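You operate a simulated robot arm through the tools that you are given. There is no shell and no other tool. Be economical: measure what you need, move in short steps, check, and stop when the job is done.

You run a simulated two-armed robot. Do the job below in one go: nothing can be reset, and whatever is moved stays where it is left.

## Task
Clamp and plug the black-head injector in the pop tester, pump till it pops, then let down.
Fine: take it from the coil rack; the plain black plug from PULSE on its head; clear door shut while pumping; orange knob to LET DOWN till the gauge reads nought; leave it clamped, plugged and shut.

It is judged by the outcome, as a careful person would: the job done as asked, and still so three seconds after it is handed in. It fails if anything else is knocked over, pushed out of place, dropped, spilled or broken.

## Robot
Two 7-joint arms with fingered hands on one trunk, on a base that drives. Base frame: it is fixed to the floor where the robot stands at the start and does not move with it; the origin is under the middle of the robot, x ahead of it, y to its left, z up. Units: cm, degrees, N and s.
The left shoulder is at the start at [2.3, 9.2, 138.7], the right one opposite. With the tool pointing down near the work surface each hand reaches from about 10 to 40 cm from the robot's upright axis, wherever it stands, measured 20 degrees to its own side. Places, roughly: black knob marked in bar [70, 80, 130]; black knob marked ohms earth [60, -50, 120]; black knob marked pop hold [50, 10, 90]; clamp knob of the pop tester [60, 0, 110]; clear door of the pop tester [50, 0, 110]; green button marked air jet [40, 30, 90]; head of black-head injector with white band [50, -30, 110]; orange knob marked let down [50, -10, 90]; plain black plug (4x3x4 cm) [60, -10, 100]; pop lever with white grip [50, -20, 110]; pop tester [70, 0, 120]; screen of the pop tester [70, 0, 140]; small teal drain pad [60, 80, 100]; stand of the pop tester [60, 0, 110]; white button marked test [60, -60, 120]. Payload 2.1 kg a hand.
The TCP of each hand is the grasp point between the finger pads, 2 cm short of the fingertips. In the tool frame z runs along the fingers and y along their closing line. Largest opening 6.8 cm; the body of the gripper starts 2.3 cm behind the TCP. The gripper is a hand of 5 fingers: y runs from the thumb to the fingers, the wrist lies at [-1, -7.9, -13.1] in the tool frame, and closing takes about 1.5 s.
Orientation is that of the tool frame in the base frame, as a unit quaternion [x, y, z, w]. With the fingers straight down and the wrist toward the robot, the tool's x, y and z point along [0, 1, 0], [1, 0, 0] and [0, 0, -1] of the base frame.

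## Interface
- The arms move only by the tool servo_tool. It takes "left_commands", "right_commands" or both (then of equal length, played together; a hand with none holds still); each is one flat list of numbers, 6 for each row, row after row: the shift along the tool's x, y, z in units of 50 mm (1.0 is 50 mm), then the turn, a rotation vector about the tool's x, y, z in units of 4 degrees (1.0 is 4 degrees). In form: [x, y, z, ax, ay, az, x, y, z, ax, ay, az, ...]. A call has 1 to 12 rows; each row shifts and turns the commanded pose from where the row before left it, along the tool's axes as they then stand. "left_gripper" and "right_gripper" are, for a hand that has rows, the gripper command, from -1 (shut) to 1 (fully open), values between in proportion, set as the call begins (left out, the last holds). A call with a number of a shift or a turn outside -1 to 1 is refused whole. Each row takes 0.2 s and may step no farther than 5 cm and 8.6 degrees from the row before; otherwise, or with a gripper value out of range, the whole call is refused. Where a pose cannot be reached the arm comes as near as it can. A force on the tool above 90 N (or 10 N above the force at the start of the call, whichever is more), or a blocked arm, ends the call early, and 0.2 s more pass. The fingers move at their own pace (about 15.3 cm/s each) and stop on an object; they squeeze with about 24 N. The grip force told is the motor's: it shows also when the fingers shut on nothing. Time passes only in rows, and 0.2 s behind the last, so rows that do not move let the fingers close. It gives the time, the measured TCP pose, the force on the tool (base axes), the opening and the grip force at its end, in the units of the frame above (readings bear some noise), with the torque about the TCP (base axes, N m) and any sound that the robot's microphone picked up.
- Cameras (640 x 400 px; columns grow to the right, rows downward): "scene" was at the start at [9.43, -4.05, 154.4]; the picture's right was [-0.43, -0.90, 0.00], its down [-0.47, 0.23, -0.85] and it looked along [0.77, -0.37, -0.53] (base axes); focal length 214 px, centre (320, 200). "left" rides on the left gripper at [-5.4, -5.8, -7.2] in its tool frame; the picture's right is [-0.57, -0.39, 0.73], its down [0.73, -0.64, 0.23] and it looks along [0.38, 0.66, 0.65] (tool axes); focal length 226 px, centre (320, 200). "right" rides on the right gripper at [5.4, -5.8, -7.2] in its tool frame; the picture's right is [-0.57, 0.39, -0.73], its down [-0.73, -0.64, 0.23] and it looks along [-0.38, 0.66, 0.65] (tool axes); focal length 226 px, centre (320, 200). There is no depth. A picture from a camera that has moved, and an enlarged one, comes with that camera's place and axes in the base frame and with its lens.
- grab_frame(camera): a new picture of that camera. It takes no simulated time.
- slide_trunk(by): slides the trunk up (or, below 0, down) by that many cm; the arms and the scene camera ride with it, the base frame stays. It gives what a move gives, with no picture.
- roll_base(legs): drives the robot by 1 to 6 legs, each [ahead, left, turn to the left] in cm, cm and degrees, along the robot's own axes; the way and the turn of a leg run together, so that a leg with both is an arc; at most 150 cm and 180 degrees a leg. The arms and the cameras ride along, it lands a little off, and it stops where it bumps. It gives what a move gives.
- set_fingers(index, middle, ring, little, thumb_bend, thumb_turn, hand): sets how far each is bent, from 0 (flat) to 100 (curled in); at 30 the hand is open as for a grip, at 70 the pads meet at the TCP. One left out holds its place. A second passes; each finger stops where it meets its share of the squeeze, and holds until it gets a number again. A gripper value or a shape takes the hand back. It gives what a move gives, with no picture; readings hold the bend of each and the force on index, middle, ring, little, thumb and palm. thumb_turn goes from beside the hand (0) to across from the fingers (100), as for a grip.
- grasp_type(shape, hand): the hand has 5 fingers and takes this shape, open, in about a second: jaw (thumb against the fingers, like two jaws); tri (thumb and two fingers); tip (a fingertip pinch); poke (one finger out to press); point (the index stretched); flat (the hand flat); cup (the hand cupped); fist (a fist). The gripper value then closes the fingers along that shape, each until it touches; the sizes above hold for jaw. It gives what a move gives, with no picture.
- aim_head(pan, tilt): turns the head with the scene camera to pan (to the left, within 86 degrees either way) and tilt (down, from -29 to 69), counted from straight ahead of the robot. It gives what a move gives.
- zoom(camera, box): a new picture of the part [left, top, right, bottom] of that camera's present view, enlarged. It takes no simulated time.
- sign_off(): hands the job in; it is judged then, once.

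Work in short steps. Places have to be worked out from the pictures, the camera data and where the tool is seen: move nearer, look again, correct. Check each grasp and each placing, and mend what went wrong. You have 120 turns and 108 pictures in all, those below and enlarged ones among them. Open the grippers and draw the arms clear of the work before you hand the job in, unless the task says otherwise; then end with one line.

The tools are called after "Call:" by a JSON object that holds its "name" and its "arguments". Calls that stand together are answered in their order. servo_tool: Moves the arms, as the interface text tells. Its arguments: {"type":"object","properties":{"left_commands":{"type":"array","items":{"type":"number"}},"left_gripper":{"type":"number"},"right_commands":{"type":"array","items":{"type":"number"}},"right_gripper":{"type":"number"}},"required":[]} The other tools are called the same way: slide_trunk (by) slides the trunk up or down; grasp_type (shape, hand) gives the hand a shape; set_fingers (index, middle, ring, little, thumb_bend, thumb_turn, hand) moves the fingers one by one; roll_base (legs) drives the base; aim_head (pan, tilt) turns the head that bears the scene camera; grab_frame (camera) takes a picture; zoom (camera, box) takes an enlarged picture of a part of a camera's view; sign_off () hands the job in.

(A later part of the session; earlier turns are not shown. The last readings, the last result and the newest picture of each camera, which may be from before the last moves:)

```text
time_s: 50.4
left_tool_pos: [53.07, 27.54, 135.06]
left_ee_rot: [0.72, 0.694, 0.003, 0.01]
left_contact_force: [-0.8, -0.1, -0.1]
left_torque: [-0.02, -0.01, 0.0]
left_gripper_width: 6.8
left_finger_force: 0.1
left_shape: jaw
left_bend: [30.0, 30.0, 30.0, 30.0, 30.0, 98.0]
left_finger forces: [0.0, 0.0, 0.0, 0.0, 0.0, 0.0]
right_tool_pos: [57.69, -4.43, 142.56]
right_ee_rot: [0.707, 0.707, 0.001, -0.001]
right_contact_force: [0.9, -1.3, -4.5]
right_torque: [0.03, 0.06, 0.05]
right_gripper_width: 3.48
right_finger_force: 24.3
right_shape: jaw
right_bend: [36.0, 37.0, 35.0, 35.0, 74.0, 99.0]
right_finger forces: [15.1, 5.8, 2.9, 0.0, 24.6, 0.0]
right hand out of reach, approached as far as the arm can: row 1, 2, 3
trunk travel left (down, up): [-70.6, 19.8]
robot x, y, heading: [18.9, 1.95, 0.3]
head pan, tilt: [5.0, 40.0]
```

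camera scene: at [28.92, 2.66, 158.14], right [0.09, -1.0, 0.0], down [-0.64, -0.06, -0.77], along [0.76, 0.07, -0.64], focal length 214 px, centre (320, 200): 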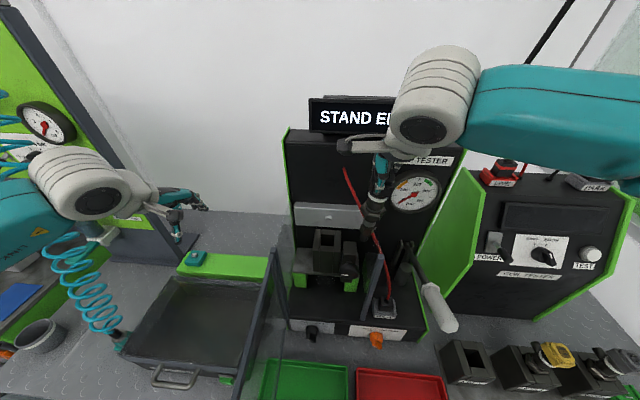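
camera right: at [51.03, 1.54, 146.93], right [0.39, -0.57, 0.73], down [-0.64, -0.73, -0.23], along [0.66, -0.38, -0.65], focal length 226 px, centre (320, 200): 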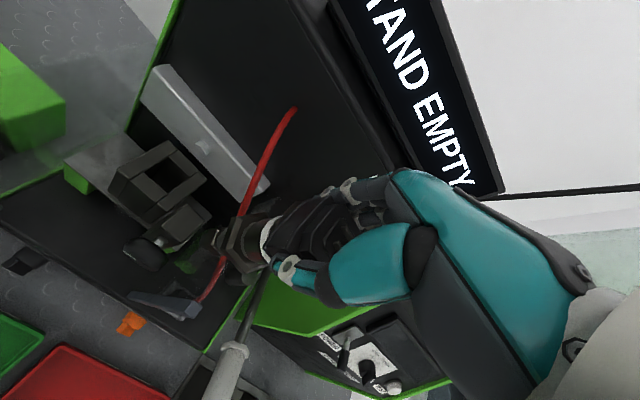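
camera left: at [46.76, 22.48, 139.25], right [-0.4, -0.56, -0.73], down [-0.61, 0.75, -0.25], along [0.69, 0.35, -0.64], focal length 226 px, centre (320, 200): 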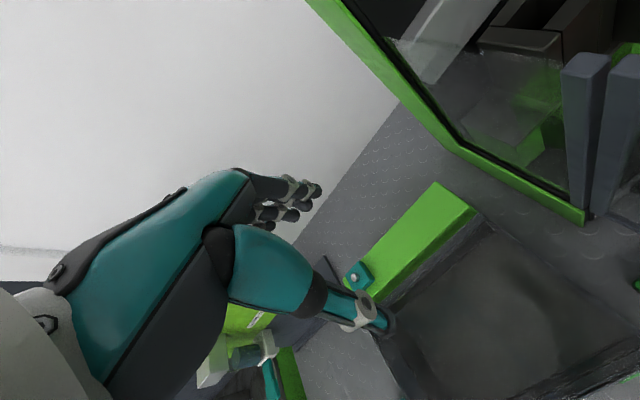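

The right arm is limited when reaching cross-body. I raise the trunk 6 cm and turn the base 22° left, so that the clamp lies to the front-right of the robot.

Call:
{"name": "slide_trunk", "arguments": {"by": 6}}

Call:
{"name": "servo_tool", "arguments": {"right_commands": [-0.5, -0.8, 0, 0, 0, 0, -0.5, -0.8, 0, 0, 0, 0, -0.3, -0.8, 0, 0, 0, 0]}}

Call:
{"name": "roll_base", "arguments": {"legs": [[0, 0, 22]]}}

Call:
{"name": "grab_frame", "arguments": {"camera": "scene"}}

```text
time_s: 51.4
left_tool_pos: [53.04, 27.51, 141.12]
left_ee_rot: [0.72, 0.694, 0.003, 0.01]
left_contact_force: [-0.9, 0.8, 0.3]
left_torque: [-0.01, -0.02, 0.01]
left_gripper_width: 6.77
left_finger_force: 0.0
left_shape: jaw
left_bend: [30.0, 30.0, 30.0, 30.0, 30.0, 98.0]
left_finger forces: [0.1, 0.0, 0.0, 0.1, 0.1, 0.0]
right_tool_pos: [57.62, -4.29, 148.51]
right_ee_rot: [0.707, 0.707, 0.001, -0.001]
right_contact_force: [0.0, -1.2, -4.9]
right_torque: [0.03, 0.06, 0.0]
right_gripper_width: 3.5
right_finger_force: 23.9
right_shape: jaw
right_bend: [36.0, 37.0, 35.0, 35.0, 74.0, 99.0]
right_finger forces: [15.1, 5.8, 3.0, 0.0, 24.6, 0.0]
trunk travel left (down, up): [-76.6, 13.8]
robot x, y, heading: [19.27, 1.94, -0.1]
head pan, tilt: [5.0, 40.0]
```

```text
time_s: 52.2
left_tool_pos: [52.73, 27.56, 141.19]
left_ee_rot: [0.72, 0.694, 0.003, 0.009]
left_contact_force: [0.4, -0.3, -0.2]
left_torque: [-0.01, 0.01, 0.0]
left_gripper_width: 6.75
left_finger_force: 0.1
left_shape: jaw
left_bend: [30.0, 30.0, 30.0, 30.0, 30.0, 98.0]
left_finger forces: [0.0, 0.0, 0.0, 0.1, 0.0, 0.0]
right_tool_pos: [45.37, -10.78, 148.54]
right_ee_rot: [0.706, 0.708, 0.001, -0.003]
right_contact_force: [0.7, 0.0, -4.3]
right_torque: [0.01, 0.09, -0.02]
right_gripper_width: 3.52
right_finger_force: 23.9
right_shape: jaw
right_bend: [36.0, 37.0, 35.0, 35.0, 74.0, 99.0]
right_finger forces: [14.7, 5.8, 3.0, 0.1, 24.1, 0.1]
trunk travel left (down, up): [-76.6, 13.8]
robot x, y, heading: [19.21, 1.95, 0.2]
head pan, tilt: [5.0, 40.0]
```

```text
time_s: 53.8
left_tool_pos: [40.95, 38.32, 141.07]
left_ee_rot: [0.575, 0.818, 0.004, 0.009]
left_contact_force: [-0.3, -0.1, 0.3]
left_torque: [-0.01, 0.01, 0.01]
left_gripper_width: 6.79
left_finger_force: 0.1
left_shape: jaw
left_bend: [30.0, 30.0, 30.0, 30.0, 30.0, 98.0]
left_finger forces: [0.0, 0.0, 0.0, 0.0, 0.0, 0.0]
right_tool_pos: [48.45, -0.03, 148.65]
right_ee_rot: [0.559, 0.829, 0.001, -0.001]
right_contact_force: [-0.6, 0.7, -4.7]
right_torque: [-0.02, 0.08, 0.02]
right_gripper_width: 3.52
right_finger_force: 23.9
right_shape: jaw
right_bend: [36.0, 37.0, 35.0, 35.0, 74.0, 99.0]
right_finger forces: [14.6, 5.9, 3.0, 0.1, 23.8, 0.0]
trunk travel left (down, up): [-76.6, 13.8]
robot x, y, heading: [19.1, 2.01, 21.9]
head pan, tilt: [5.0, 40.0]
```

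```text
49 pictures are left
camera scene: at [27.78, 6.18, 167.14], right [0.46, -0.89, 0.0], down [-0.57, -0.29, -0.77], along [0.68, 0.35, -0.64], focal length 214 px, centre (320, 200)
```

scene: 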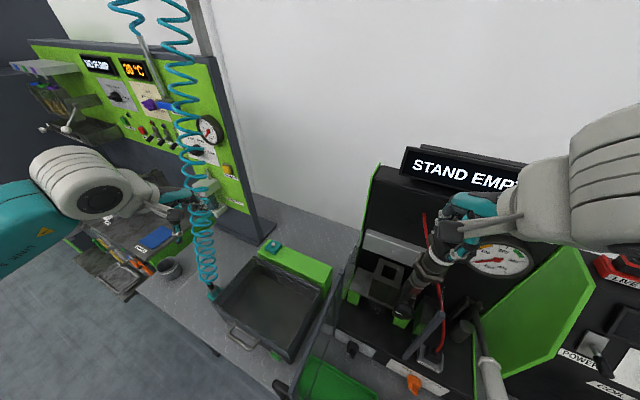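

Turned 22°. I restore the injector's original yaw (turn the hand 22° clockwise) at this place.

Call:
{"name": "servo_tool", "arguments": {"right_commands": [0, 0, 0, 0, 0, 1, 0, 0, 0, 0, 0, 1, 0, 0, 0, 0, 0, 1, 0, 0, 0, 0, 0, 1, 0, 0, 0, 0, 0, 1, 0, 0, 0, 0, 0, 0.5]}}

Call:
{"name": "servo_tool", "arguments": {"right_commands": [0.15, 0.8, 0, 0, 0, 0, 0.15, 0.8, 0, 0, 0, 0, 0.15, 0.5, 0, 0, 0, 0]}}

```text
time_s: 55.2
left_tool_pos: [40.94, 38.35, 141.04]
left_ee_rot: [0.575, 0.818, 0.004, 0.009]
left_contact_force: [-0.1, 0.2, -0.5]
left_torque: [0.05, 0.0, -0.03]
left_gripper_width: 6.76
left_finger_force: 0.0
left_shape: jaw
left_bend: [30.0, 30.0, 30.0, 30.0, 30.0, 98.0]
left_finger forces: [0.1, 0.1, 0.0, 0.0, 0.0, 0.0]
right_tool_pos: [48.4, 0.1, 148.57]
right_ee_rot: [0.708, 0.706, 0.0, -0.001]
right_contact_force: [0.1, 0.6, -3.0]
right_torque: [0.03, 0.06, 0.01]
right_gripper_width: 3.51
right_finger_force: 23.7
right_shape: jaw
right_bend: [36.0, 37.0, 35.0, 35.0, 74.0, 99.0]
right_finger forces: [14.7, 5.8, 3.0, 0.0, 23.9, 0.0]
trunk travel left (down, up): [-76.6, 13.8]
robot x, y, heading: [19.18, 1.93, 22.1]
head pan, tilt: [5.0, 40.0]
```

```text
time_s: 56.0
left_tool_pos: [41.03, 38.38, 141.01]
left_ee_rot: [0.574, 0.819, 0.004, 0.009]
left_contact_force: [0.7, 0.4, -0.1]
left_torque: [-0.01, 0.01, 0.02]
left_gripper_width: 6.77
left_finger_force: 0.1
left_shape: jaw
left_bend: [30.0, 30.0, 30.0, 30.0, 30.0, 98.0]
left_finger forces: [0.0, 0.1, 0.1, 0.0, 0.0, 0.1]
right_tool_pos: [59.09, 2.16, 148.5]
right_ee_rot: [0.708, 0.706, 0.0, -0.002]
right_contact_force: [-0.2, -0.4, -4.5]
right_torque: [-0.02, 0.02, 0.01]
right_gripper_width: 3.5
right_finger_force: 23.8
right_shape: jaw
right_bend: [36.0, 37.0, 35.0, 35.0, 74.0, 99.0]
right_finger forces: [14.4, 6.0, 3.1, 0.1, 23.9, 0.1]
trunk travel left (down, up): [-76.6, 13.8]
robot x, y, heading: [19.34, 1.76, 22.1]
head pan, tilt: [5.0, 40.0]
```

Now it reaches. I continue to above the socket, z≈139, and look.

Call:
{"name": "servo_tool", "arguments": {"right_commands": [0.16, 0.3, 0.4, 0, 0, 0, 0.16, 0.3, 0.5, 0, 0, 0, 0.16, 0.28, 0.5, 0, 0, 0, 0, 0, 0.5, 0, 0, 0]}}

Call:
{"name": "aim_head", "arguments": {"pan": -20, "tilt": 45}}

Call:
{"name": "zoom", "arguments": {"camera": "scene", "box": [200, 80, 440, 260]}}

Call:
{"name": "zoom", "arguments": {"camera": "right", "box": [100, 130, 400, 340]}}

```text
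time_s: 57.0
left_tool_pos: [40.88, 38.34, 141.05]
left_ee_rot: [0.574, 0.819, 0.004, 0.01]
left_contact_force: [0.4, 0.6, -0.1]
left_torque: [0.02, 0.0, 0.0]
left_gripper_width: 6.77
left_finger_force: 0.1
left_shape: jaw
left_bend: [30.0, 30.0, 30.0, 30.0, 30.0, 98.0]
left_finger forces: [0.1, 0.0, 0.0, 0.0, 0.0, 0.0]
right_tool_pos: [63.26, 4.78, 138.95]
right_ee_rot: [0.706, 0.708, 0.001, -0.001]
right_contact_force: [0.0, 0.3, -5.4]
right_torque: [-0.02, 0.1, 0.01]
right_gripper_width: 3.51
right_finger_force: 24.8
right_shape: jaw
right_bend: [36.0, 37.0, 35.0, 35.0, 74.0, 99.0]
right_finger forces: [14.3, 6.1, 3.0, 0.0, 24.0, 0.1]
trunk travel left (down, up): [-76.6, 13.8]
robot x, y, heading: [19.17, 1.84, 21.8]
head pan, tilt: [5.0, 40.0]
```

```text
time_s: 57.9
left_tool_pos: [41.09, 38.24, 141.08]
left_ee_rot: [0.574, 0.819, 0.004, 0.009]
left_contact_force: [0.5, 0.0, 1.1]
left_torque: [-0.01, -0.01, 0.02]
left_gripper_width: 6.8
left_finger_force: 0.0
left_shape: jaw
left_bend: [30.0, 30.0, 30.0, 30.0, 30.0, 98.0]
left_finger forces: [0.0, 0.0, 0.0, 0.1, 0.0, 0.1]
right_tool_pos: [63.27, 4.72, 139.07]
right_ee_rot: [0.707, 0.707, 0.002, -0.002]
right_contact_force: [-0.2, 0.1, -5.0]
right_torque: [0.05, 0.1, -0.04]
right_gripper_width: 3.54
right_finger_force: 24.5
right_shape: jaw
right_bend: [36.0, 37.0, 35.0, 35.0, 74.0, 99.0]
right_finger forces: [14.4, 6.1, 3.0, 0.0, 23.8, 0.0]
trunk travel left (down, up): [-76.6, 13.8]
robot x, y, heading: [19.27, 1.95, 21.9]
head pan, tilt: [-20.0, 45.0]
```

```text
2.22 times, centred on (320, 170) of scene
camera zoom: at [28.36, 2.61, 166.42], right [0.04, -1.0, 0.0], down [-0.71, -0.03, -0.71], along [0.71, 0.03, -0.71], focal length 477 px, centre (320, 267)
```

zoom: 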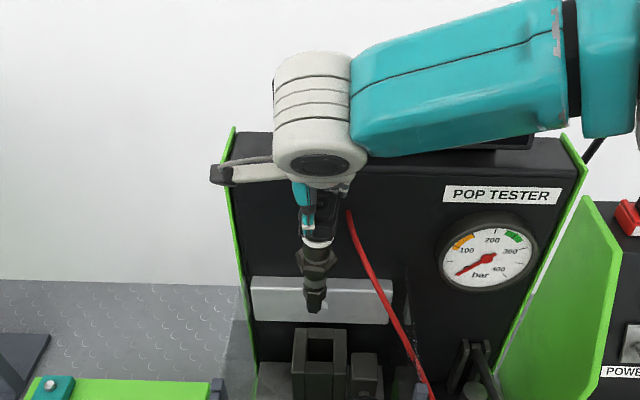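

```text
1.90 times, centred on (250, 235) of right
camera zoom: at [57.49, 10.21, 146.21], right [0.39, -0.57, 0.73], down [-0.64, -0.73, -0.23], along [0.66, -0.38, -0.65], focal length 431 px, centre (453, 133)
```

zoom: 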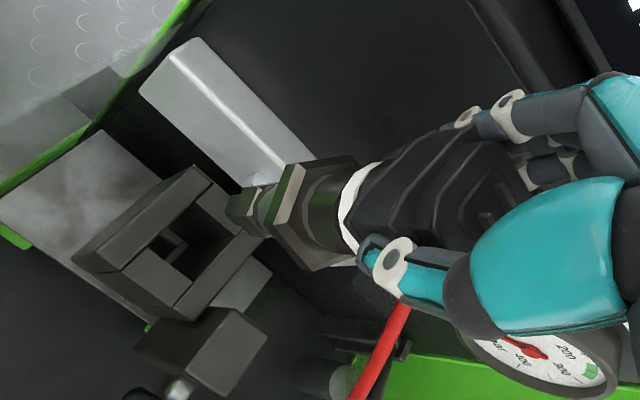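

Relative to the socket the tip sits ≈1.4 cm too far and ≈0.5 cm left. I correct and lower 4.5 cm so the tip is just above the block, then look again.

Call:
{"name": "servo_tool", "arguments": {"right_commands": [-0.05, -0.14, 0.2, 0, 0, 0, -0.05, -0.14, 0.3, 0, 0, 0, 0, 0, 0.4, 0, 0, 0]}}

Call:
{"name": "zoom", "arguments": {"camera": "scene", "box": [260, 150, 400, 260]}}

Call:
{"name": "zoom", "arguments": {"camera": "right", "box": [100, 130, 400, 340]}}

```text
time_s: 58.7
left_tool_pos: [41.08, 38.43, 141.2]
left_ee_rot: [0.575, 0.818, 0.004, 0.009]
left_contact_force: [0.2, 0.2, -0.1]
left_torque: [0.04, 0.04, -0.02]
left_gripper_width: 6.81
left_finger_force: 0.1
left_shape: jaw
left_bend: [30.0, 30.0, 30.0, 30.0, 30.0, 98.0]
left_finger forces: [0.0, 0.0, 0.1, 0.0, 0.0, 0.0]
right_tool_pos: [61.7, 3.36, 135.17]
right_ee_rot: [0.707, 0.707, 0.001, -0.003]
right_contact_force: [-1.1, -0.4, -4.1]
right_torque: [0.02, 0.07, 0.02]
right_gripper_width: 3.51
right_finger_force: 23.8
right_shape: jaw
right_bend: [36.0, 37.0, 35.0, 35.0, 74.0, 99.0]
right_finger forces: [14.3, 6.0, 3.0, 0.0, 23.7, 0.0]
right hand out of reach, approached as far as the arm can: row 3
trunk travel left (down, up): [-76.6, 13.8]
robot x, y, heading: [19.5, 1.72, 21.9]
head pan, tilt: [-20.0, 45.0]
```

```text
3.64 times, centred on (330, 205) of scene
camera zoom: at [28.37, 2.58, 166.41], right [0.04, -1.0, 0.0], down [-0.71, -0.03, -0.71], along [0.71, 0.03, -0.71], focal length 780 px, centre (284, 182)
```

zoom: 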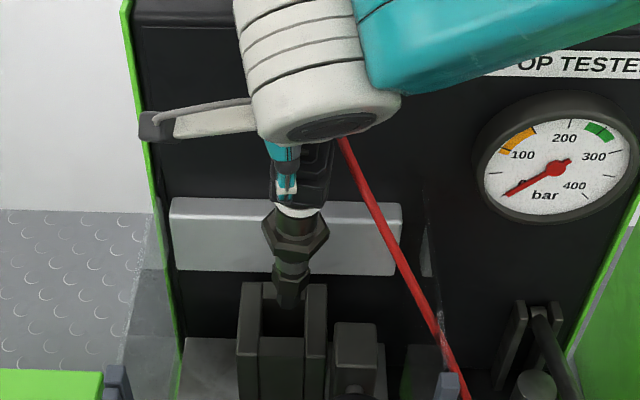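

```text
1.90 times, centred on (250, 235) of right
camera zoom: at [55.79, 8.86, 142.25], right [0.39, -0.57, 0.72], down [-0.64, -0.73, -0.23], along [0.66, -0.37, -0.65], focal length 431 px, centre (453, 133)
```

zoom: 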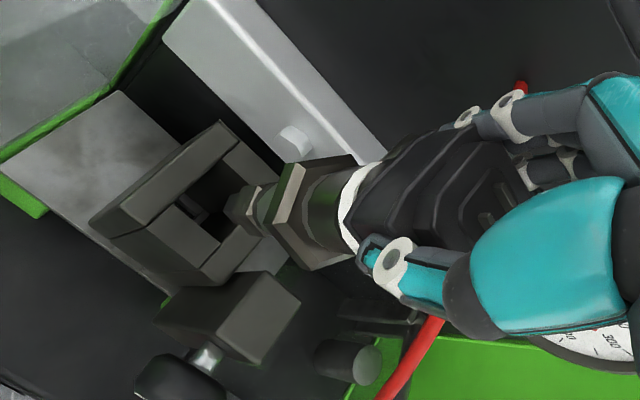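

The arm reaches its limit low down, so I will lower by the trunk instead. First I lift the hand 6 cm and correct; then look at the door edge beside the chest.

Call:
{"name": "slide_trunk", "arguments": {"by": 1}}

Call:
{"name": "servo_tool", "arguments": {"right_commands": [0.1, 0.03, -0.6, 0, 0, 0, 0.08, 0.03, -0.6, 0, 0, 0]}}

Call:
{"name": "aim_head", "arguments": {"pan": 10, "tilt": 66}}

Call:
{"name": "grab_frame", "arguments": {"camera": "scene"}}

```text
time_s: 59.2
left_tool_pos: [41.08, 38.38, 142.13]
left_ee_rot: [0.574, 0.819, 0.005, 0.009]
left_contact_force: [0.4, 0.1, -0.8]
left_torque: [-0.04, -0.01, -0.01]
left_gripper_width: 6.77
left_finger_force: 0.0
left_shape: jaw
left_bend: [30.0, 30.0, 30.0, 30.0, 30.0, 98.0]
left_finger forces: [0.0, 0.0, 0.0, 0.1, 0.0, 0.0]
right_tool_pos: [61.61, 3.41, 136.18]
right_ee_rot: [0.707, 0.707, 0.0, -0.003]
right_contact_force: [-0.1, -0.9, -5.1]
right_torque: [0.0, 0.09, -0.01]
right_gripper_width: 3.51
right_finger_force: 24.1
right_shape: jaw
right_bend: [36.0, 37.0, 35.0, 35.0, 74.0, 99.0]
right_finger forces: [14.2, 6.0, 3.1, 0.1, 23.9, 0.0]
trunk travel left (down, up): [-77.6, 12.8]
robot x, y, heading: [19.07, 2.21, 22.1]
head pan, tilt: [-20.0, 45.0]
```

```text
time_s: 59.9
left_tool_pos: [41.08, 38.39, 142.09]
left_ee_rot: [0.574, 0.819, 0.005, 0.01]
left_contact_force: [-0.2, 0.1, 0.6]
left_torque: [0.03, 0.02, -0.01]
left_gripper_width: 6.74
left_finger_force: 0.0
left_shape: jaw
left_bend: [30.0, 30.0, 30.0, 30.0, 30.0, 98.0]
left_finger forces: [0.0, 0.0, 0.0, 0.0, 0.1, 0.0]
right_tool_pos: [61.91, 4.34, 142.17]
right_ee_rot: [0.707, 0.707, 0.0, -0.001]
right_contact_force: [0.1, -0.4, -4.2]
right_torque: [-0.03, 0.08, 0.02]
right_gripper_width: 3.52
right_finger_force: 24.2
right_shape: jaw
right_bend: [36.0, 37.0, 35.0, 35.0, 74.0, 99.0]
right_finger forces: [14.2, 6.1, 3.1, 0.0, 23.7, 0.1]
trunk travel left (down, up): [-77.6, 12.8]
robot x, y, heading: [19.3, 2.1, 22.2]
head pan, tilt: [-20.0, 45.0]
```

```text
time_s: 60.8
left_tool_pos: [41.07, 38.38, 142.1]
left_ee_rot: [0.574, 0.819, 0.004, 0.009]
left_contact_force: [-0.1, -0.5, 0.4]
left_torque: [-0.02, -0.03, 0.04]
left_gripper_width: 6.78
left_finger_force: 0.0
left_shape: jaw
left_bend: [30.0, 30.0, 30.0, 30.0, 30.0, 98.0]
left_finger forces: [0.1, 0.0, 0.0, 0.1, 0.1, 0.0]
right_tool_pos: [61.97, 4.32, 142.21]
right_ee_rot: [0.707, 0.707, 0.0, -0.001]
right_contact_force: [0.7, -0.4, -4.5]
right_torque: [0.04, 0.08, -0.03]
right_gripper_width: 3.49
right_finger_force: 23.5
right_shape: jaw
right_bend: [36.0, 37.0, 35.0, 35.0, 74.0, 99.0]
right_finger forces: [14.2, 6.0, 3.1, 0.1, 23.7, 0.0]
trunk travel left (down, up): [-77.6, 12.8]
robot x, y, heading: [19.12, 1.86, 22.1]
head pan, tilt: [10.0, 66.0]
```

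```text
44 pictures are left
camera scene: at [25.28, 5.45, 164.81], right [0.53, -0.85, 0.0], down [-0.77, -0.48, -0.41], along [0.34, 0.22, -0.91], focal length 214 px, centre (320, 200)
```

scene: 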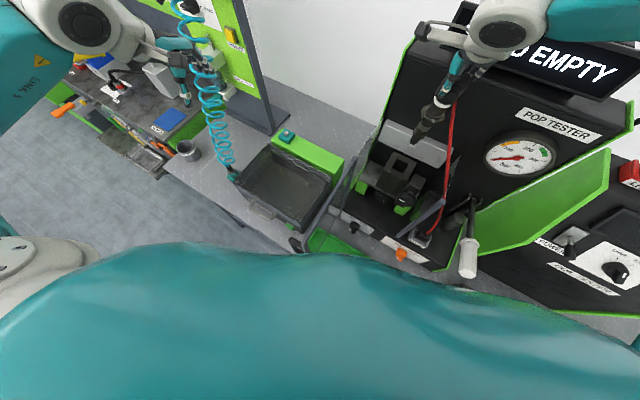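

The door edge clears the chest. I lower the trunk 9 cm so the tip is just above the block and check the alignment.

Call:
{"name": "slide_trunk", "arguments": {"by": -9}}

Call:
{"name": "aim_head", "arguments": {"pan": -20, "tilt": 42}}

Call:
{"name": "zoom", "arguments": {"camera": "scene", "box": [260, 130, 400, 240]}}

Call:
{"name": "zoom", "arguments": {"camera": "right", "box": [130, 150, 330, 290]}}

```text
time_s: 62.0
left_tool_pos: [41.02, 38.38, 133.15]
left_ee_rot: [0.574, 0.819, 0.004, 0.009]
left_contact_force: [0.0, 0.7, 0.1]
left_torque: [0.01, -0.01, 0.03]
left_gripper_width: 6.79
left_finger_force: 0.2
left_shape: jaw
left_bend: [30.0, 30.0, 30.0, 30.0, 30.0, 98.0]
left_finger forces: [0.0, 0.0, 0.0, 0.0, 0.1, 0.0]
right_tool_pos: [61.87, 4.3, 133.19]
right_ee_rot: [0.707, 0.707, 0.0, -0.003]
right_contact_force: [-1.4, -0.3, -4.4]
right_torque: [0.0, 0.05, -0.03]
right_gripper_width: 3.5
right_finger_force: 24.6
right_shape: jaw
right_bend: [36.0, 37.0, 35.0, 35.0, 74.0, 99.0]
right_finger forces: [14.3, 6.0, 3.1, 0.0, 23.7, 0.0]
trunk travel left (down, up): [-68.6, 21.8]
robot x, y, heading: [19.03, 2.24, 22.1]
head pan, tilt: [10.0, 66.0]
```

```text
time_s: 63.0
left_tool_pos: [40.94, 38.38, 133.16]
left_ee_rot: [0.574, 0.819, 0.004, 0.009]
left_contact_force: [0.3, 0.7, 0.0]
left_torque: [-0.01, 0.01, -0.01]
left_gripper_width: 6.79
left_finger_force: 0.1
left_shape: jaw
left_bend: [30.0, 30.0, 30.0, 30.0, 30.0, 98.0]
left_finger forces: [0.1, 0.1, 0.0, 0.0, 0.0, 0.0]
right_tool_pos: [62.09, 4.2, 133.13]
right_ee_rot: [0.707, 0.707, 0.001, -0.002]
right_contact_force: [0.9, 0.2, -4.9]
right_torque: [-0.03, 0.03, 0.01]
right_gripper_width: 3.51
right_finger_force: 23.9
right_shape: jaw
right_bend: [36.0, 37.0, 35.0, 35.0, 74.0, 99.0]
right_finger forces: [14.2, 6.0, 3.0, 0.0, 23.7, 0.1]
trunk travel left (down, up): [-68.6, 21.8]
robot x, y, heading: [19.21, 1.96, 22.0]
head pan, tilt: [-20.0, 42.0]
```

```text
3.64 times, centred on (330, 185) of scene
camera zoom: at [28.69, 2.66, 158.84], right [0.04, -1.0, 0.0], down [-0.67, -0.03, -0.74], along [0.74, 0.03, -0.67], focal length 780 px, centre (284, 254)
```

zoom: 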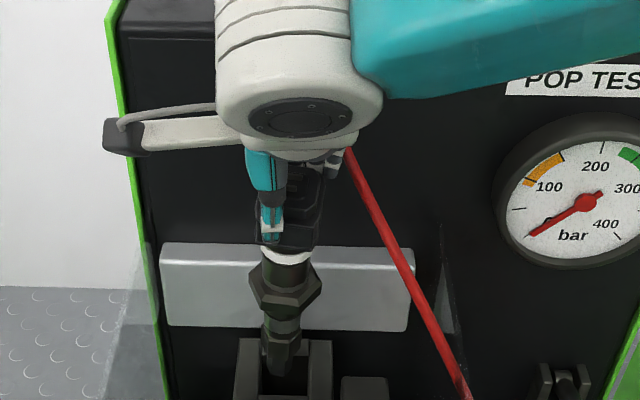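

```text
2.86 times, centred on (230, 220) of right
camera zoom: at [56.1, 9.74, 140.26], right [0.39, -0.57, 0.73], down [-0.64, -0.73, -0.23], along [0.66, -0.38, -0.65], focal length 646 px, centre (577, 143)
```

zoom: 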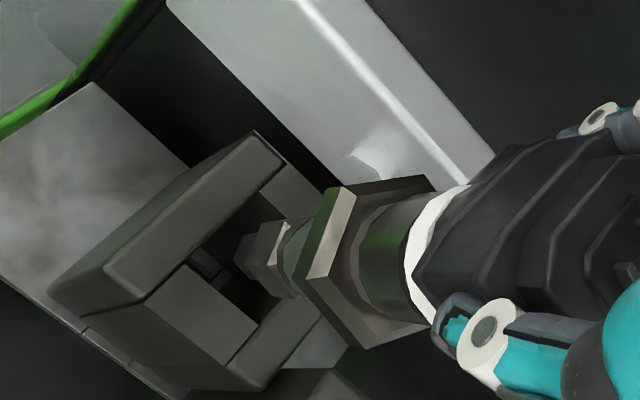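

The tip is right over the socket, but the injector leans (tip ≈7° away from me and ≈4° left). I straighten it, rotating about its tip.

Call:
{"name": "servo_tool", "arguments": {"right_commands": [0.1, 0.2, -0.1, 0.8, -0.4, 0, 0.1, 0.2, -0.03, 0.8, -0.4, 0]}}

Call:
{"name": "zoom", "arguments": {"camera": "scene", "box": [260, 130, 400, 240]}}

Call:
{"name": "zoom", "arguments": {"camera": "right", "box": [130, 150, 330, 290]}}

```text
time_s: 63.6
left_tool_pos: [41.05, 38.34, 133.15]
left_ee_rot: [0.575, 0.818, 0.005, 0.009]
left_contact_force: [-0.5, -0.1, 0.8]
left_torque: [0.01, 0.01, -0.02]
left_gripper_width: 6.79
left_finger_force: 0.2
left_shape: jaw
left_bend: [30.0, 30.0, 30.0, 30.0, 30.0, 98.0]
left_finger forces: [0.0, 0.0, 0.0, 0.0, 0.0, 0.0]
right_tool_pos: [63.45, 4.34, 133.84]
right_ee_rot: [0.705, 0.707, -0.058, -0.022]
right_contact_force: [-0.5, -0.5, -5.2]
right_torque: [0.08, 0.03, -0.02]
right_gripper_width: 3.52
right_finger_force: 24.3
right_shape: jaw
right_bend: [36.0, 37.0, 35.0, 35.0, 74.0, 99.0]
right_finger forces: [14.2, 6.2, 3.2, 0.1, 23.4, 0.1]
right hand out of reach, approached as far as the arm can: row 2
trunk travel left (down, up): [-68.6, 21.8]
robot x, y, heading: [19.13, 2.16, 22.3]
head pan, tilt: [-20.0, 42.0]
```

```text
3.64 times, centred on (330, 185) of scene
camera zoom: at [28.69, 2.63, 158.85], right [0.04, -1.0, 0.0], down [-0.67, -0.02, -0.74], along [0.74, 0.03, -0.67], focal length 780 px, centre (284, 254)
```

zoom: 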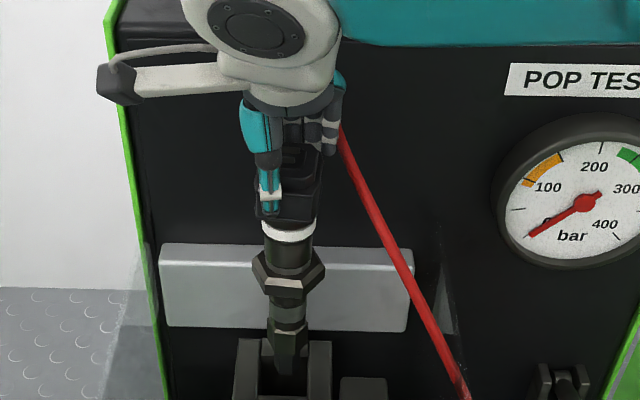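

```text
2.86 times, centred on (230, 220) of right
camera zoom: at [58.43, 10.23, 141.3], right [0.47, -0.53, 0.71], down [-0.66, -0.74, -0.12], along [0.59, -0.41, -0.7], focal length 646 px, centre (577, 143)
```

zoom: 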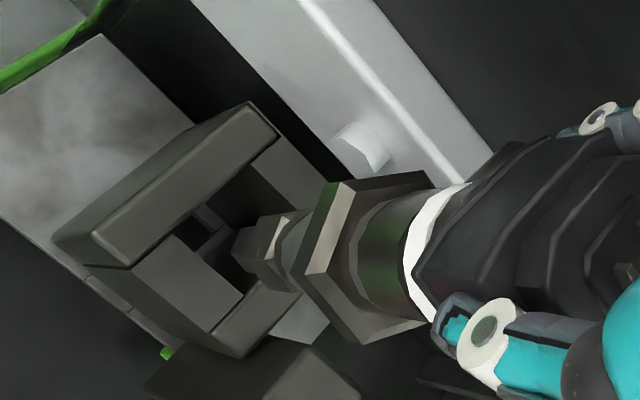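

Now upright. The tip should go ≈0.9 cm further ahead. I lower the trunk 0.5 (re-basing) and move forward.

Call:
{"name": "slide_trunk", "arguments": {"by": 0.5}}

Call:
{"name": "servo_tool", "arguments": {"right_commands": [0, 0.1, 0, 0, 0, 0, 0, 0.09, 0, 0, 0, 0]}}

Call:
{"name": "zoom", "arguments": {"camera": "scene", "box": [260, 130, 400, 240]}}

Call:
{"name": "zoom", "arguments": {"camera": "right", "box": [130, 150, 330, 290]}}

```text
time_s: 64.1
left_tool_pos: [41.02, 38.32, 133.63]
left_ee_rot: [0.574, 0.819, 0.004, 0.009]
left_contact_force: [0.1, -0.1, 0.0]
left_torque: [0.02, -0.02, -0.03]
left_gripper_width: 6.81
left_finger_force: 0.0
left_shape: jaw
left_bend: [30.0, 30.0, 30.0, 30.0, 30.0, 98.0]
left_finger forces: [0.1, 0.1, 0.0, 0.0, 0.1, 0.0]
right_tool_pos: [63.4, 4.31, 134.39]
right_ee_rot: [0.706, 0.705, -0.059, -0.021]
right_contact_force: [-0.3, 0.2, -4.5]
right_torque: [0.03, 0.05, 0.02]
right_gripper_width: 3.52
right_finger_force: 23.5
right_shape: jaw
right_bend: [36.0, 37.0, 35.0, 35.0, 74.0, 99.0]
right_finger forces: [14.2, 6.1, 3.1, 0.0, 23.4, 0.1]
trunk travel left (down, up): [-69.1, 21.3]
robot x, y, heading: [19.08, 2.15, 21.9]
head pan, tilt: [-20.0, 42.0]
```

```text
time_s: 64.7
left_tool_pos: [40.96, 38.28, 133.52]
left_ee_rot: [0.574, 0.819, 0.004, 0.01]
left_contact_force: [-0.7, -0.3, -0.1]
left_torque: [-0.01, -0.02, -0.04]
left_gripper_width: 6.78
left_finger_force: 0.1
left_shape: jaw
left_bend: [30.0, 30.0, 30.0, 30.0, 30.0, 98.0]
left_finger forces: [0.0, 0.0, 0.1, 0.0, 0.0, 0.0]
right_tool_pos: [64.18, 3.94, 134.38]
right_ee_rot: [0.706, 0.706, -0.058, -0.022]
right_contact_force: [-0.4, -0.7, -5.0]
right_torque: [0.04, 0.04, -0.01]
right_gripper_width: 3.48
right_finger_force: 24.0
right_shape: jaw
right_bend: [36.0, 37.0, 35.0, 35.0, 74.0, 99.0]
right_finger forces: [14.1, 6.1, 3.1, 0.0, 23.4, 0.0]
right hand out of reach, approached as far as the arm can: row 2
trunk travel left (down, up): [-69.1, 21.3]
robot x, y, heading: [19.49, 1.83, 22.0]
head pan, tilt: [-20.0, 42.0]
```

```text
3.64 times, centred on (330, 185) of scene
camera zoom: at [28.69, 2.64, 159.35], right [0.04, -1.0, 0.0], down [-0.67, -0.02, -0.74], along [0.74, 0.03, -0.67], focal length 780 px, centre (284, 254)
```

zoom: 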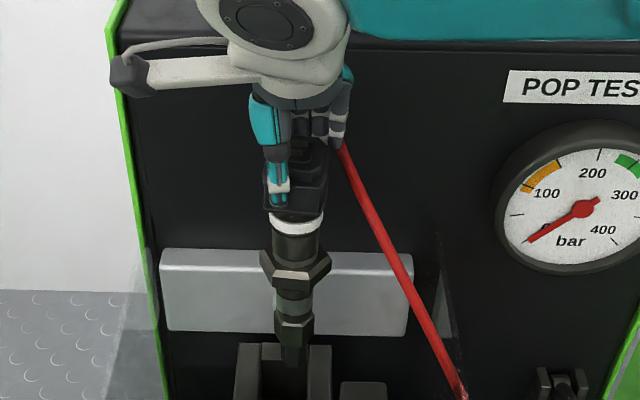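

```text
2.86 times, centred on (230, 220) of right
camera zoom: at [59.16, 9.83, 141.77], right [0.47, -0.53, 0.71], down [-0.66, -0.74, -0.12], along [0.59, -0.41, -0.7], focal length 646 px, centre (577, 143)
```

zoom: 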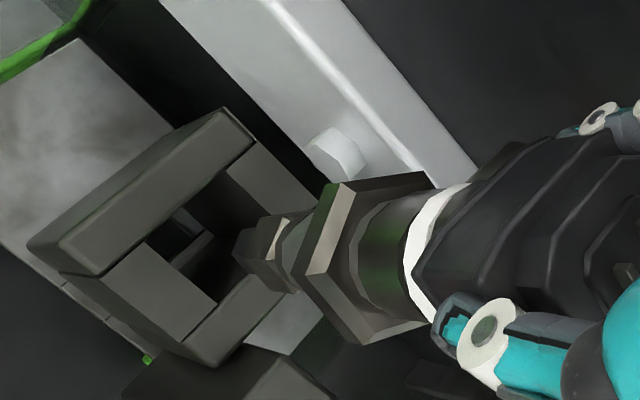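

Needs ≈+0.6 in y (and 0.2 in x) but the arm is at its limit there; I shift the base slightly instead.

Call:
{"name": "roll_base", "arguments": {"legs": [[0.4, 0.6, 0]]}}

Call:
{"name": "zoom", "arguments": {"camera": "scene", "box": [260, 130, 400, 240]}}

Call:
{"name": "zoom", "arguments": {"camera": "right", "box": [130, 150, 330, 290]}}

```text
time_s: 65.5
left_tool_pos: [41.09, 39.06, 133.48]
left_ee_rot: [0.575, 0.818, 0.004, 0.009]
left_contact_force: [-0.6, 0.6, -0.4]
left_torque: [0.02, 0.04, 0.01]
left_gripper_width: 6.81
left_finger_force: 0.1
left_shape: jaw
left_bend: [30.0, 30.0, 30.0, 30.0, 30.0, 98.0]
left_finger forces: [0.0, 0.0, 0.1, 0.0, 0.0, 0.1]
right_tool_pos: [64.35, 4.68, 134.35]
right_ee_rot: [0.706, 0.706, -0.059, -0.022]
right_contact_force: [0.0, 0.4, -3.5]
right_torque: [0.03, 0.04, 0.04]
right_gripper_width: 3.52
right_finger_force: 24.0
right_shape: jaw
right_bend: [36.0, 37.0, 35.0, 35.0, 74.0, 99.0]
right_finger forces: [14.1, 6.2, 3.0, 0.0, 23.4, 0.1]
trunk travel left (down, up): [-69.1, 21.3]
robot x, y, heading: [19.44, 2.42, 22.2]
head pan, tilt: [-20.0, 42.0]
```

```text
3.64 times, centred on (330, 185) of scene
camera zoom: at [28.85, 3.4, 159.35], right [0.04, -1.0, 0.0], down [-0.67, -0.02, -0.74], along [0.74, 0.03, -0.67], focal length 780 px, centre (284, 254)
```

zoom: 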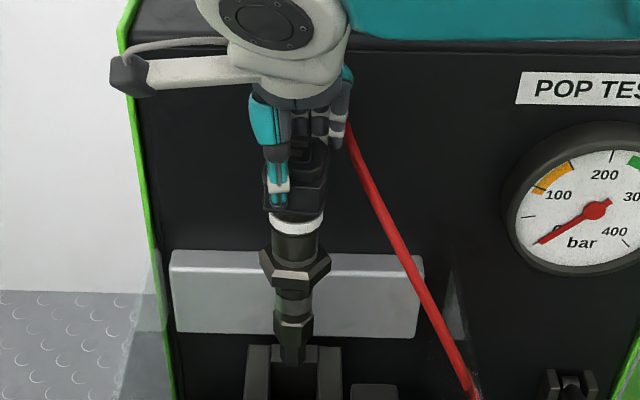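

```text
2.86 times, centred on (230, 220) of right
camera zoom: at [59.31, 10.58, 141.76], right [0.47, -0.53, 0.71], down [-0.66, -0.74, -0.12], along [0.59, -0.41, -0.7], focal length 646 px, centre (577, 143)
```

zoom: 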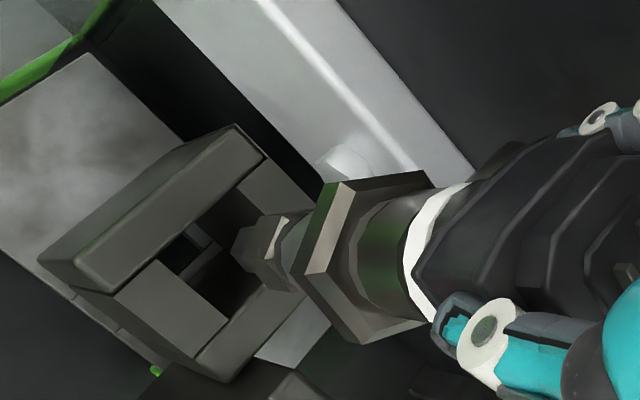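

Tip is centred in both views. I lower by the trunk 3.5 cm and check the force.

Call:
{"name": "slide_trunk", "arguments": {"by": -3.5}}

Call:
{"name": "zoom", "arguments": {"camera": "scene", "box": [260, 130, 400, 240]}}

Call:
{"name": "zoom", "arguments": {"camera": "right", "box": [130, 150, 330, 290]}}

```text
time_s: 66.3
left_tool_pos: [41.13, 39.01, 130.11]
left_ee_rot: [0.574, 0.819, 0.004, 0.01]
left_contact_force: [0.0, 0.2, 0.7]
left_torque: [0.0, 0.04, -0.01]
left_gripper_width: 6.8
left_finger_force: 0.0
left_shape: jaw
left_bend: [30.0, 30.0, 30.0, 30.0, 30.0, 98.0]
left_finger forces: [0.1, 0.0, 0.0, 0.0, 0.0, 0.0]
right_tool_pos: [64.36, 4.75, 130.79]
right_ee_rot: [0.706, 0.706, -0.059, -0.022]
right_contact_force: [0.2, -0.5, -4.0]
right_torque: [0.05, 0.04, 0.01]
right_gripper_width: 3.48
right_finger_force: 23.1
right_shape: jaw
right_bend: [36.0, 37.0, 35.0, 35.0, 74.0, 99.0]
right_finger forces: [14.1, 6.2, 3.2, 0.0, 23.4, 0.0]
trunk travel left (down, up): [-65.6, 24.8]
robot x, y, heading: [19.3, 2.89, 22.1]
head pan, tilt: [-20.0, 42.0]
```

```text
3.64 times, centred on (330, 185) of scene
camera zoom: at [28.9, 3.38, 155.84], right [0.04, -1.0, 0.0], down [-0.67, -0.02, -0.74], along [0.74, 0.03, -0.67], focal length 780 px, centre (284, 254)
```

zoom: 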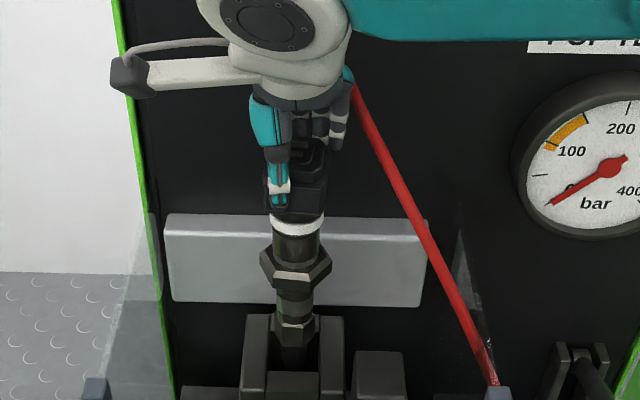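

```text
2.86 times, centred on (230, 220) of right
camera zoom: at [59.28, 10.54, 138.27], right [0.47, -0.53, 0.71], down [-0.66, -0.74, -0.12], along [0.59, -0.41, -0.7], focal length 646 px, centre (577, 143)
```

zoom: 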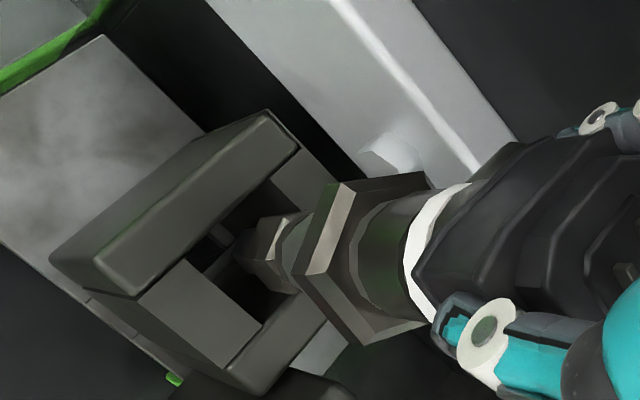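

It is entering cleanly. Lower 3 cm more.

Call:
{"name": "slide_trunk", "arguments": {"by": -3}}

Call:
{"name": "zoom", "arguments": {"camera": "right", "box": [130, 150, 330, 290]}}

```text
time_s: 67.0
left_tool_pos: [41.25, 39.01, 127.02]
left_ee_rot: [0.574, 0.819, 0.004, 0.009]
left_contact_force: [0.5, -0.1, -0.3]
left_torque: [0.01, 0.01, 0.02]
left_gripper_width: 6.75
left_finger_force: 0.1
left_shape: jaw
left_bend: [30.0, 30.0, 30.0, 30.0, 30.0, 98.0]
left_finger forces: [0.0, 0.1, 0.1, 0.1, 0.0, 0.0]
right_tool_pos: [64.28, 4.73, 127.87]
right_ee_rot: [0.705, 0.706, -0.059, -0.021]
right_contact_force: [-0.3, 0.1, -3.9]
right_torque: [0.02, 0.04, 0.01]
right_gripper_width: 3.49
right_finger_force: 23.7
right_shape: jaw
right_bend: [36.0, 37.0, 35.0, 35.0, 74.0, 99.0]
right_finger forces: [14.1, 6.2, 3.2, 0.1, 23.5, 0.1]
trunk travel left (down, up): [-62.6, 27.8]
robot x, y, heading: [19.58, 2.74, 21.9]
head pan, tilt: [-20.0, 42.0]
```

```text
2.86 times, centred on (230, 220) of right
camera zoom: at [59.28, 10.54, 135.27], right [0.47, -0.53, 0.71], down [-0.66, -0.74, -0.12], along [0.59, -0.41, -0.7], focal length 646 px, centre (577, 143)
```

zoom: 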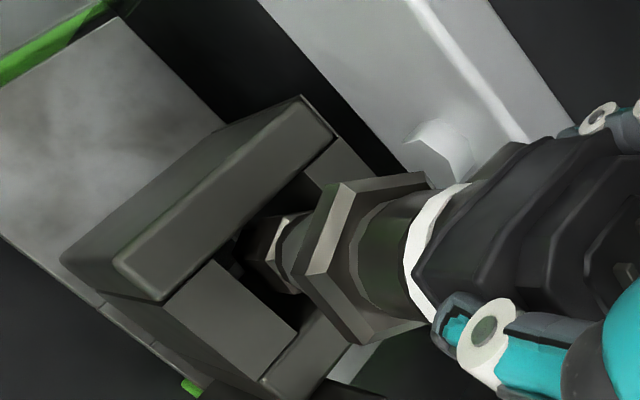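

Free passage still. Lower 3 cm more.

Call:
{"name": "slide_trunk", "arguments": {"by": -3}}

Call:
{"name": "zoom", "arguments": {"camera": "right", "box": [130, 150, 330, 290]}}

Call:
{"name": "zoom", "arguments": {"camera": "scene", "box": [260, 110, 400, 220]}}

```text
time_s: 67.8
left_tool_pos: [41.12, 39.12, 124.19]
left_ee_rot: [0.575, 0.818, 0.004, 0.01]
left_contact_force: [0.7, 0.1, 0.0]
left_torque: [0.0, -0.03, 0.03]
left_gripper_width: 6.77
left_finger_force: 0.1
left_shape: jaw
left_bend: [30.0, 30.0, 30.0, 30.0, 30.0, 98.0]
left_finger forces: [0.1, 0.0, 0.1, 0.1, 0.0, 0.0]
right_tool_pos: [64.35, 4.61, 124.84]
right_ee_rot: [0.706, 0.705, -0.058, -0.022]
right_contact_force: [-0.2, 0.8, -4.7]
right_torque: [0.03, 0.03, -0.01]
right_gripper_width: 3.52
right_finger_force: 24.3
right_shape: jaw
right_bend: [36.0, 37.0, 35.0, 35.0, 74.0, 99.0]
right_finger forces: [14.2, 6.2, 3.2, 0.0, 23.6, 0.0]
trunk travel left (down, up): [-59.6, 30.8]
robot x, y, heading: [19.45, 2.69, 22.1]
head pan, tilt: [-20.0, 42.0]
```

```text
2.86 times, centred on (230, 220) of right
camera zoom: at [59.28, 10.53, 132.27], right [0.47, -0.53, 0.71], down [-0.66, -0.74, -0.12], along [0.59, -0.41, -0.7], focal length 646 px, centre (577, 143)
```

zoom: 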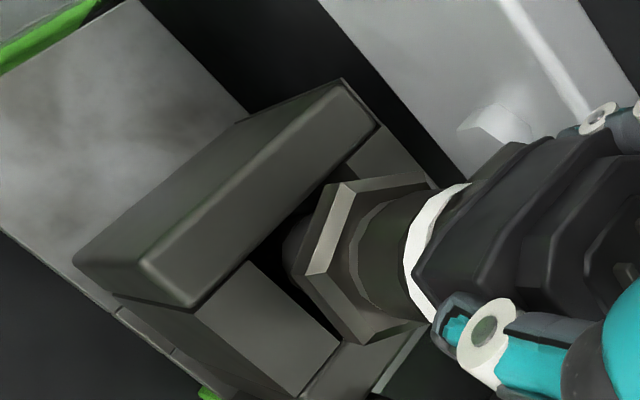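

```text
3.64 times, centred on (330, 165) of scene
camera zoom: at [29.09, 3.46, 149.84], right [0.04, -1.0, 0.0], down [-0.67, -0.02, -0.74], along [0.74, 0.03, -0.67], focal length 780 px, centre (284, 327)
```

zoom: 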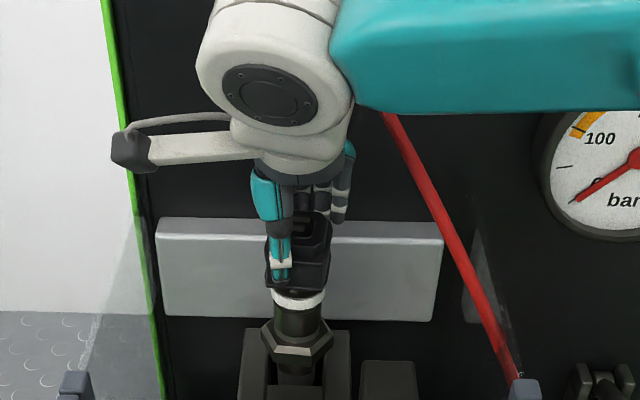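

Hex nearly at the block. Lower 1.5 cm.

Call:
{"name": "slide_trunk", "arguments": {"by": -1.5}}

Call:
{"name": "zoom", "arguments": {"camera": "right", "box": [130, 150, 330, 290]}}

```text
time_s: 68.4
left_tool_pos: [41.35, 39.12, 122.5]
left_ee_rot: [0.575, 0.818, 0.003, 0.009]
left_contact_force: [-0.1, -1.0, 0.2]
left_torque: [-0.02, 0.04, 0.03]
left_gripper_width: 6.8
left_finger_force: 0.0
left_shape: jaw
left_bend: [30.0, 30.0, 30.0, 30.0, 30.0, 98.0]
left_finger forces: [0.0, 0.0, 0.1, 0.1, 0.0, 0.0]
right_tool_pos: [64.47, 4.69, 123.24]
right_ee_rot: [0.706, 0.705, -0.059, -0.022]
right_contact_force: [3.6, 1.5, -10.4]
right_torque: [0.04, 0.28, 0.01]
right_gripper_width: 3.5
right_finger_force: 23.8
right_shape: jaw
right_bend: [34.0, 36.0, 35.0, 35.0, 74.0, 98.0]
right_finger forces: [17.1, 6.0, 3.0, 0.0, 23.1, 0.0]
trunk travel left (down, up): [-58.1, 32.3]
robot x, y, heading: [19.48, 2.84, 21.9]
head pan, tilt: [-20.0, 42.0]
```

```text
2.86 times, centred on (230, 220) of right
camera zoom: at [59.41, 10.56, 130.68], right [0.47, -0.53, 0.71], down [-0.66, -0.74, -0.12], along [0.59, -0.41, -0.7], focal length 646 px, centre (577, 143)
```

zoom: 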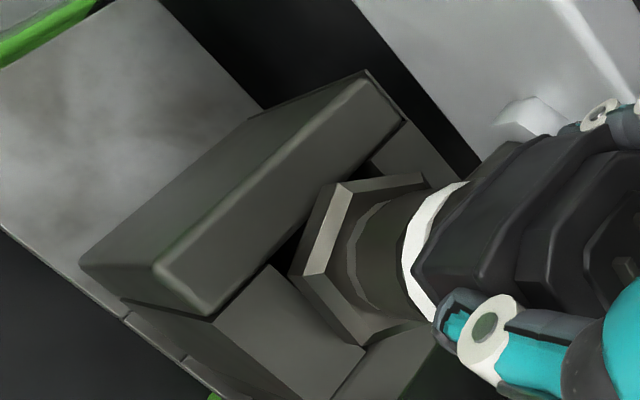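

A gentle pull (as of a seat centring it). Lower 0.8 cm more and check.

Call:
{"name": "slide_trunk", "arguments": {"by": -0.8}}

Call:
{"name": "zoom", "arguments": {"camera": "right", "box": [130, 150, 330, 290]}}

Call:
{"name": "zoom", "arguments": {"camera": "scene", "box": [240, 60, 420, 220]}}

```text
time_s: 69.0
left_tool_pos: [40.92, 39.18, 121.96]
left_ee_rot: [0.574, 0.819, 0.004, 0.009]
left_contact_force: [-0.5, -0.2, -0.2]
left_torque: [0.02, 0.0, -0.02]
left_gripper_width: 6.76
left_finger_force: 0.1
left_shape: jaw
left_bend: [30.0, 30.0, 30.0, 30.0, 30.0, 98.0]
left_finger forces: [0.0, 0.1, 0.1, 0.0, 0.0, 0.1]
right_tool_pos: [64.26, 4.66, 122.82]
right_ee_rot: [0.706, 0.706, -0.054, -0.02]
right_contact_force: [8.2, 0.9, 36.6]
right_torque: [0.03, -0.41, 0.03]
right_gripper_width: 3.64
right_finger_force: 24.4
right_shape: jaw
right_bend: [30.0, 34.0, 33.0, 36.0, 75.0, 99.0]
right_finger forces: [26.1, 7.7, 4.1, 0.7, 23.9, 0.1]
trunk travel left (down, up): [-57.3, 33.1]
robot x, y, heading: [19.47, 2.63, 22.1]
head pan, tilt: [-20.0, 42.0]
```

```text
2.86 times, centred on (230, 220) of right
camera zoom: at [59.21, 10.56, 130.27], right [0.46, -0.53, 0.71], down [-0.66, -0.74, -0.13], along [0.59, -0.41, -0.69], focal length 646 px, centre (577, 143)
```

zoom: 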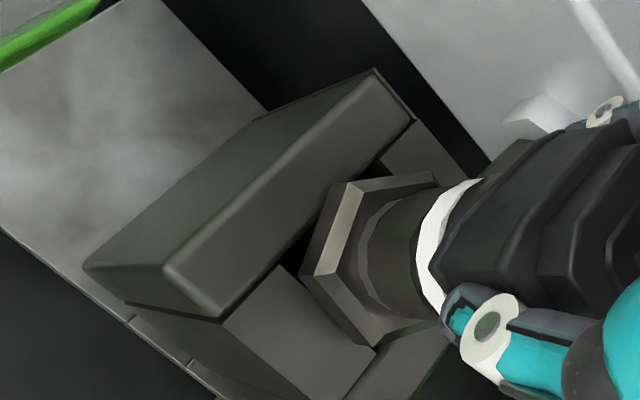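

```text
2.50 times, centred on (330, 140) of scene
camera zoom: at [29.05, 3.51, 147.59], right [0.04, -1.0, 0.0], down [-0.67, -0.02, -0.74], along [0.74, 0.03, -0.67], focal length 536 px, centre (295, 350)
```

zoom: 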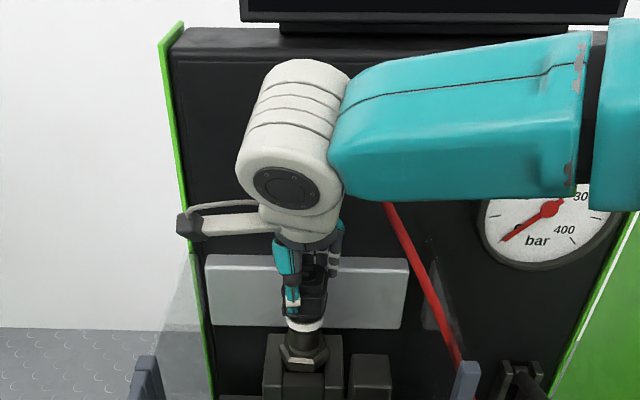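

Seated: 36 N upward. I ease up 0.4 cm, then open the hand.

Call:
{"name": "slide_trunk", "arguments": {"by": 0.4}}

Call:
{"name": "servo_tool", "arguments": {"right_commands": [0, 0, 0, 0, 0, 0, 0, 0, 0, 0, 0, 0, 0, 0, 0, 0, 0, 0, 0, 0, 0, 0, 0, 0, 0, 0, 0, 0, 0, 0], "right_gripper": 1}}

Call:
{"name": "slide_trunk", "arguments": {"by": 8}}

Call:
{"name": "grab_frame", "arguments": {"camera": "scene"}}

```text
time_s: 69.5
left_tool_pos: [40.95, 38.95, 122.25]
left_ee_rot: [0.574, 0.819, 0.005, 0.009]
left_contact_force: [0.0, -0.4, 0.4]
left_torque: [0.0, -0.01, -0.01]
left_gripper_width: 6.77
left_finger_force: 0.0
left_shape: jaw
left_bend: [30.0, 30.0, 30.0, 30.0, 30.0, 98.0]
left_finger forces: [0.1, 0.0, 0.1, 0.0, 0.0, 0.0]
right_tool_pos: [64.22, 4.71, 122.99]
right_ee_rot: [0.706, 0.706, -0.059, -0.021]
right_contact_force: [7.1, 2.6, 21.3]
right_torque: [0.04, -0.24, 0.06]
right_gripper_width: 3.64
right_finger_force: 24.5
right_shape: jaw
right_bend: [30.0, 34.0, 32.0, 36.0, 76.0, 99.0]
right_finger forces: [22.0, 7.9, 3.8, 0.4, 23.3, 0.0]
trunk travel left (down, up): [-57.7, 32.7]
robot x, y, heading: [19.26, 2.57, 22.0]
head pan, tilt: [-20.0, 42.0]
```

```text
time_s: 70.7
left_tool_pos: [41.16, 38.96, 122.23]
left_ee_rot: [0.574, 0.819, 0.005, 0.01]
left_contact_force: [-0.2, 0.1, 0.2]
left_torque: [0.01, -0.01, -0.01]
left_gripper_width: 6.78
left_finger_force: 0.0
left_shape: jaw
left_bend: [30.0, 30.0, 30.0, 30.0, 30.0, 98.0]
left_finger forces: [0.0, 0.1, 0.0, 0.0, 0.0, 0.0]
right_tool_pos: [64.27, 4.56, 122.92]
right_ee_rot: [0.706, 0.706, -0.059, -0.021]
right_contact_force: [3.3, -0.6, 1.4]
right_torque: [0.01, -0.02, 0.0]
right_gripper_width: 6.77
right_finger_force: 0.0
right_shape: jaw
right_bend: [28.0, 30.0, 30.0, 30.0, 30.0, 98.0]
right_finger forces: [3.1, 0.0, 0.0, 0.0, 0.1, 0.0]
trunk travel left (down, up): [-57.7, 32.7]
robot x, y, heading: [19.48, 2.71, 22.1]
head pan, tilt: [-20.0, 42.0]
```

```text
time_s: 71.9
left_tool_pos: [41.11, 39.04, 130.2]
left_ee_rot: [0.574, 0.819, 0.005, 0.01]
left_contact_force: [-0.4, 0.5, -0.1]
left_torque: [-0.02, 0.0, 0.0]
left_gripper_width: 6.77
left_finger_force: 0.0
left_shape: jaw
left_bend: [30.0, 30.0, 30.0, 30.0, 30.0, 98.0]
left_finger forces: [0.1, 0.1, 0.0, 0.0, 0.0, 0.0]
right_tool_pos: [64.33, 4.58, 130.97]
right_ee_rot: [0.706, 0.706, -0.058, -0.022]
right_contact_force: [0.3, -0.8, -0.2]
right_torque: [-0.01, -0.04, -0.01]
right_gripper_width: 6.74
right_finger_force: 0.1
right_shape: jaw
right_bend: [30.0, 30.0, 30.0, 30.0, 30.0, 98.0]
right_finger forces: [0.0, 0.0, 0.1, 0.0, 0.1, 0.0]
trunk travel left (down, up): [-65.7, 24.7]
robot x, y, heading: [19.47, 2.84, 22.0]
head pan, tilt: [-20.0, 42.0]
```

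```text
27 pictures are left
camera scene: at [28.87, 3.39, 155.95], right [0.04, -1.0, 0.0], down [-0.67, -0.02, -0.74], along [0.74, 0.03, -0.67], focal length 214 px, centre (320, 200)
```

scene: 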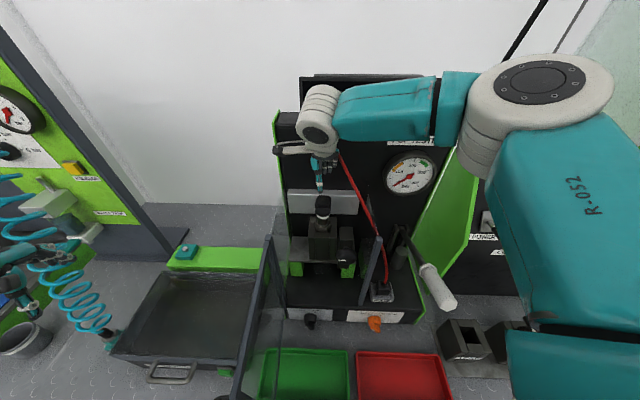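

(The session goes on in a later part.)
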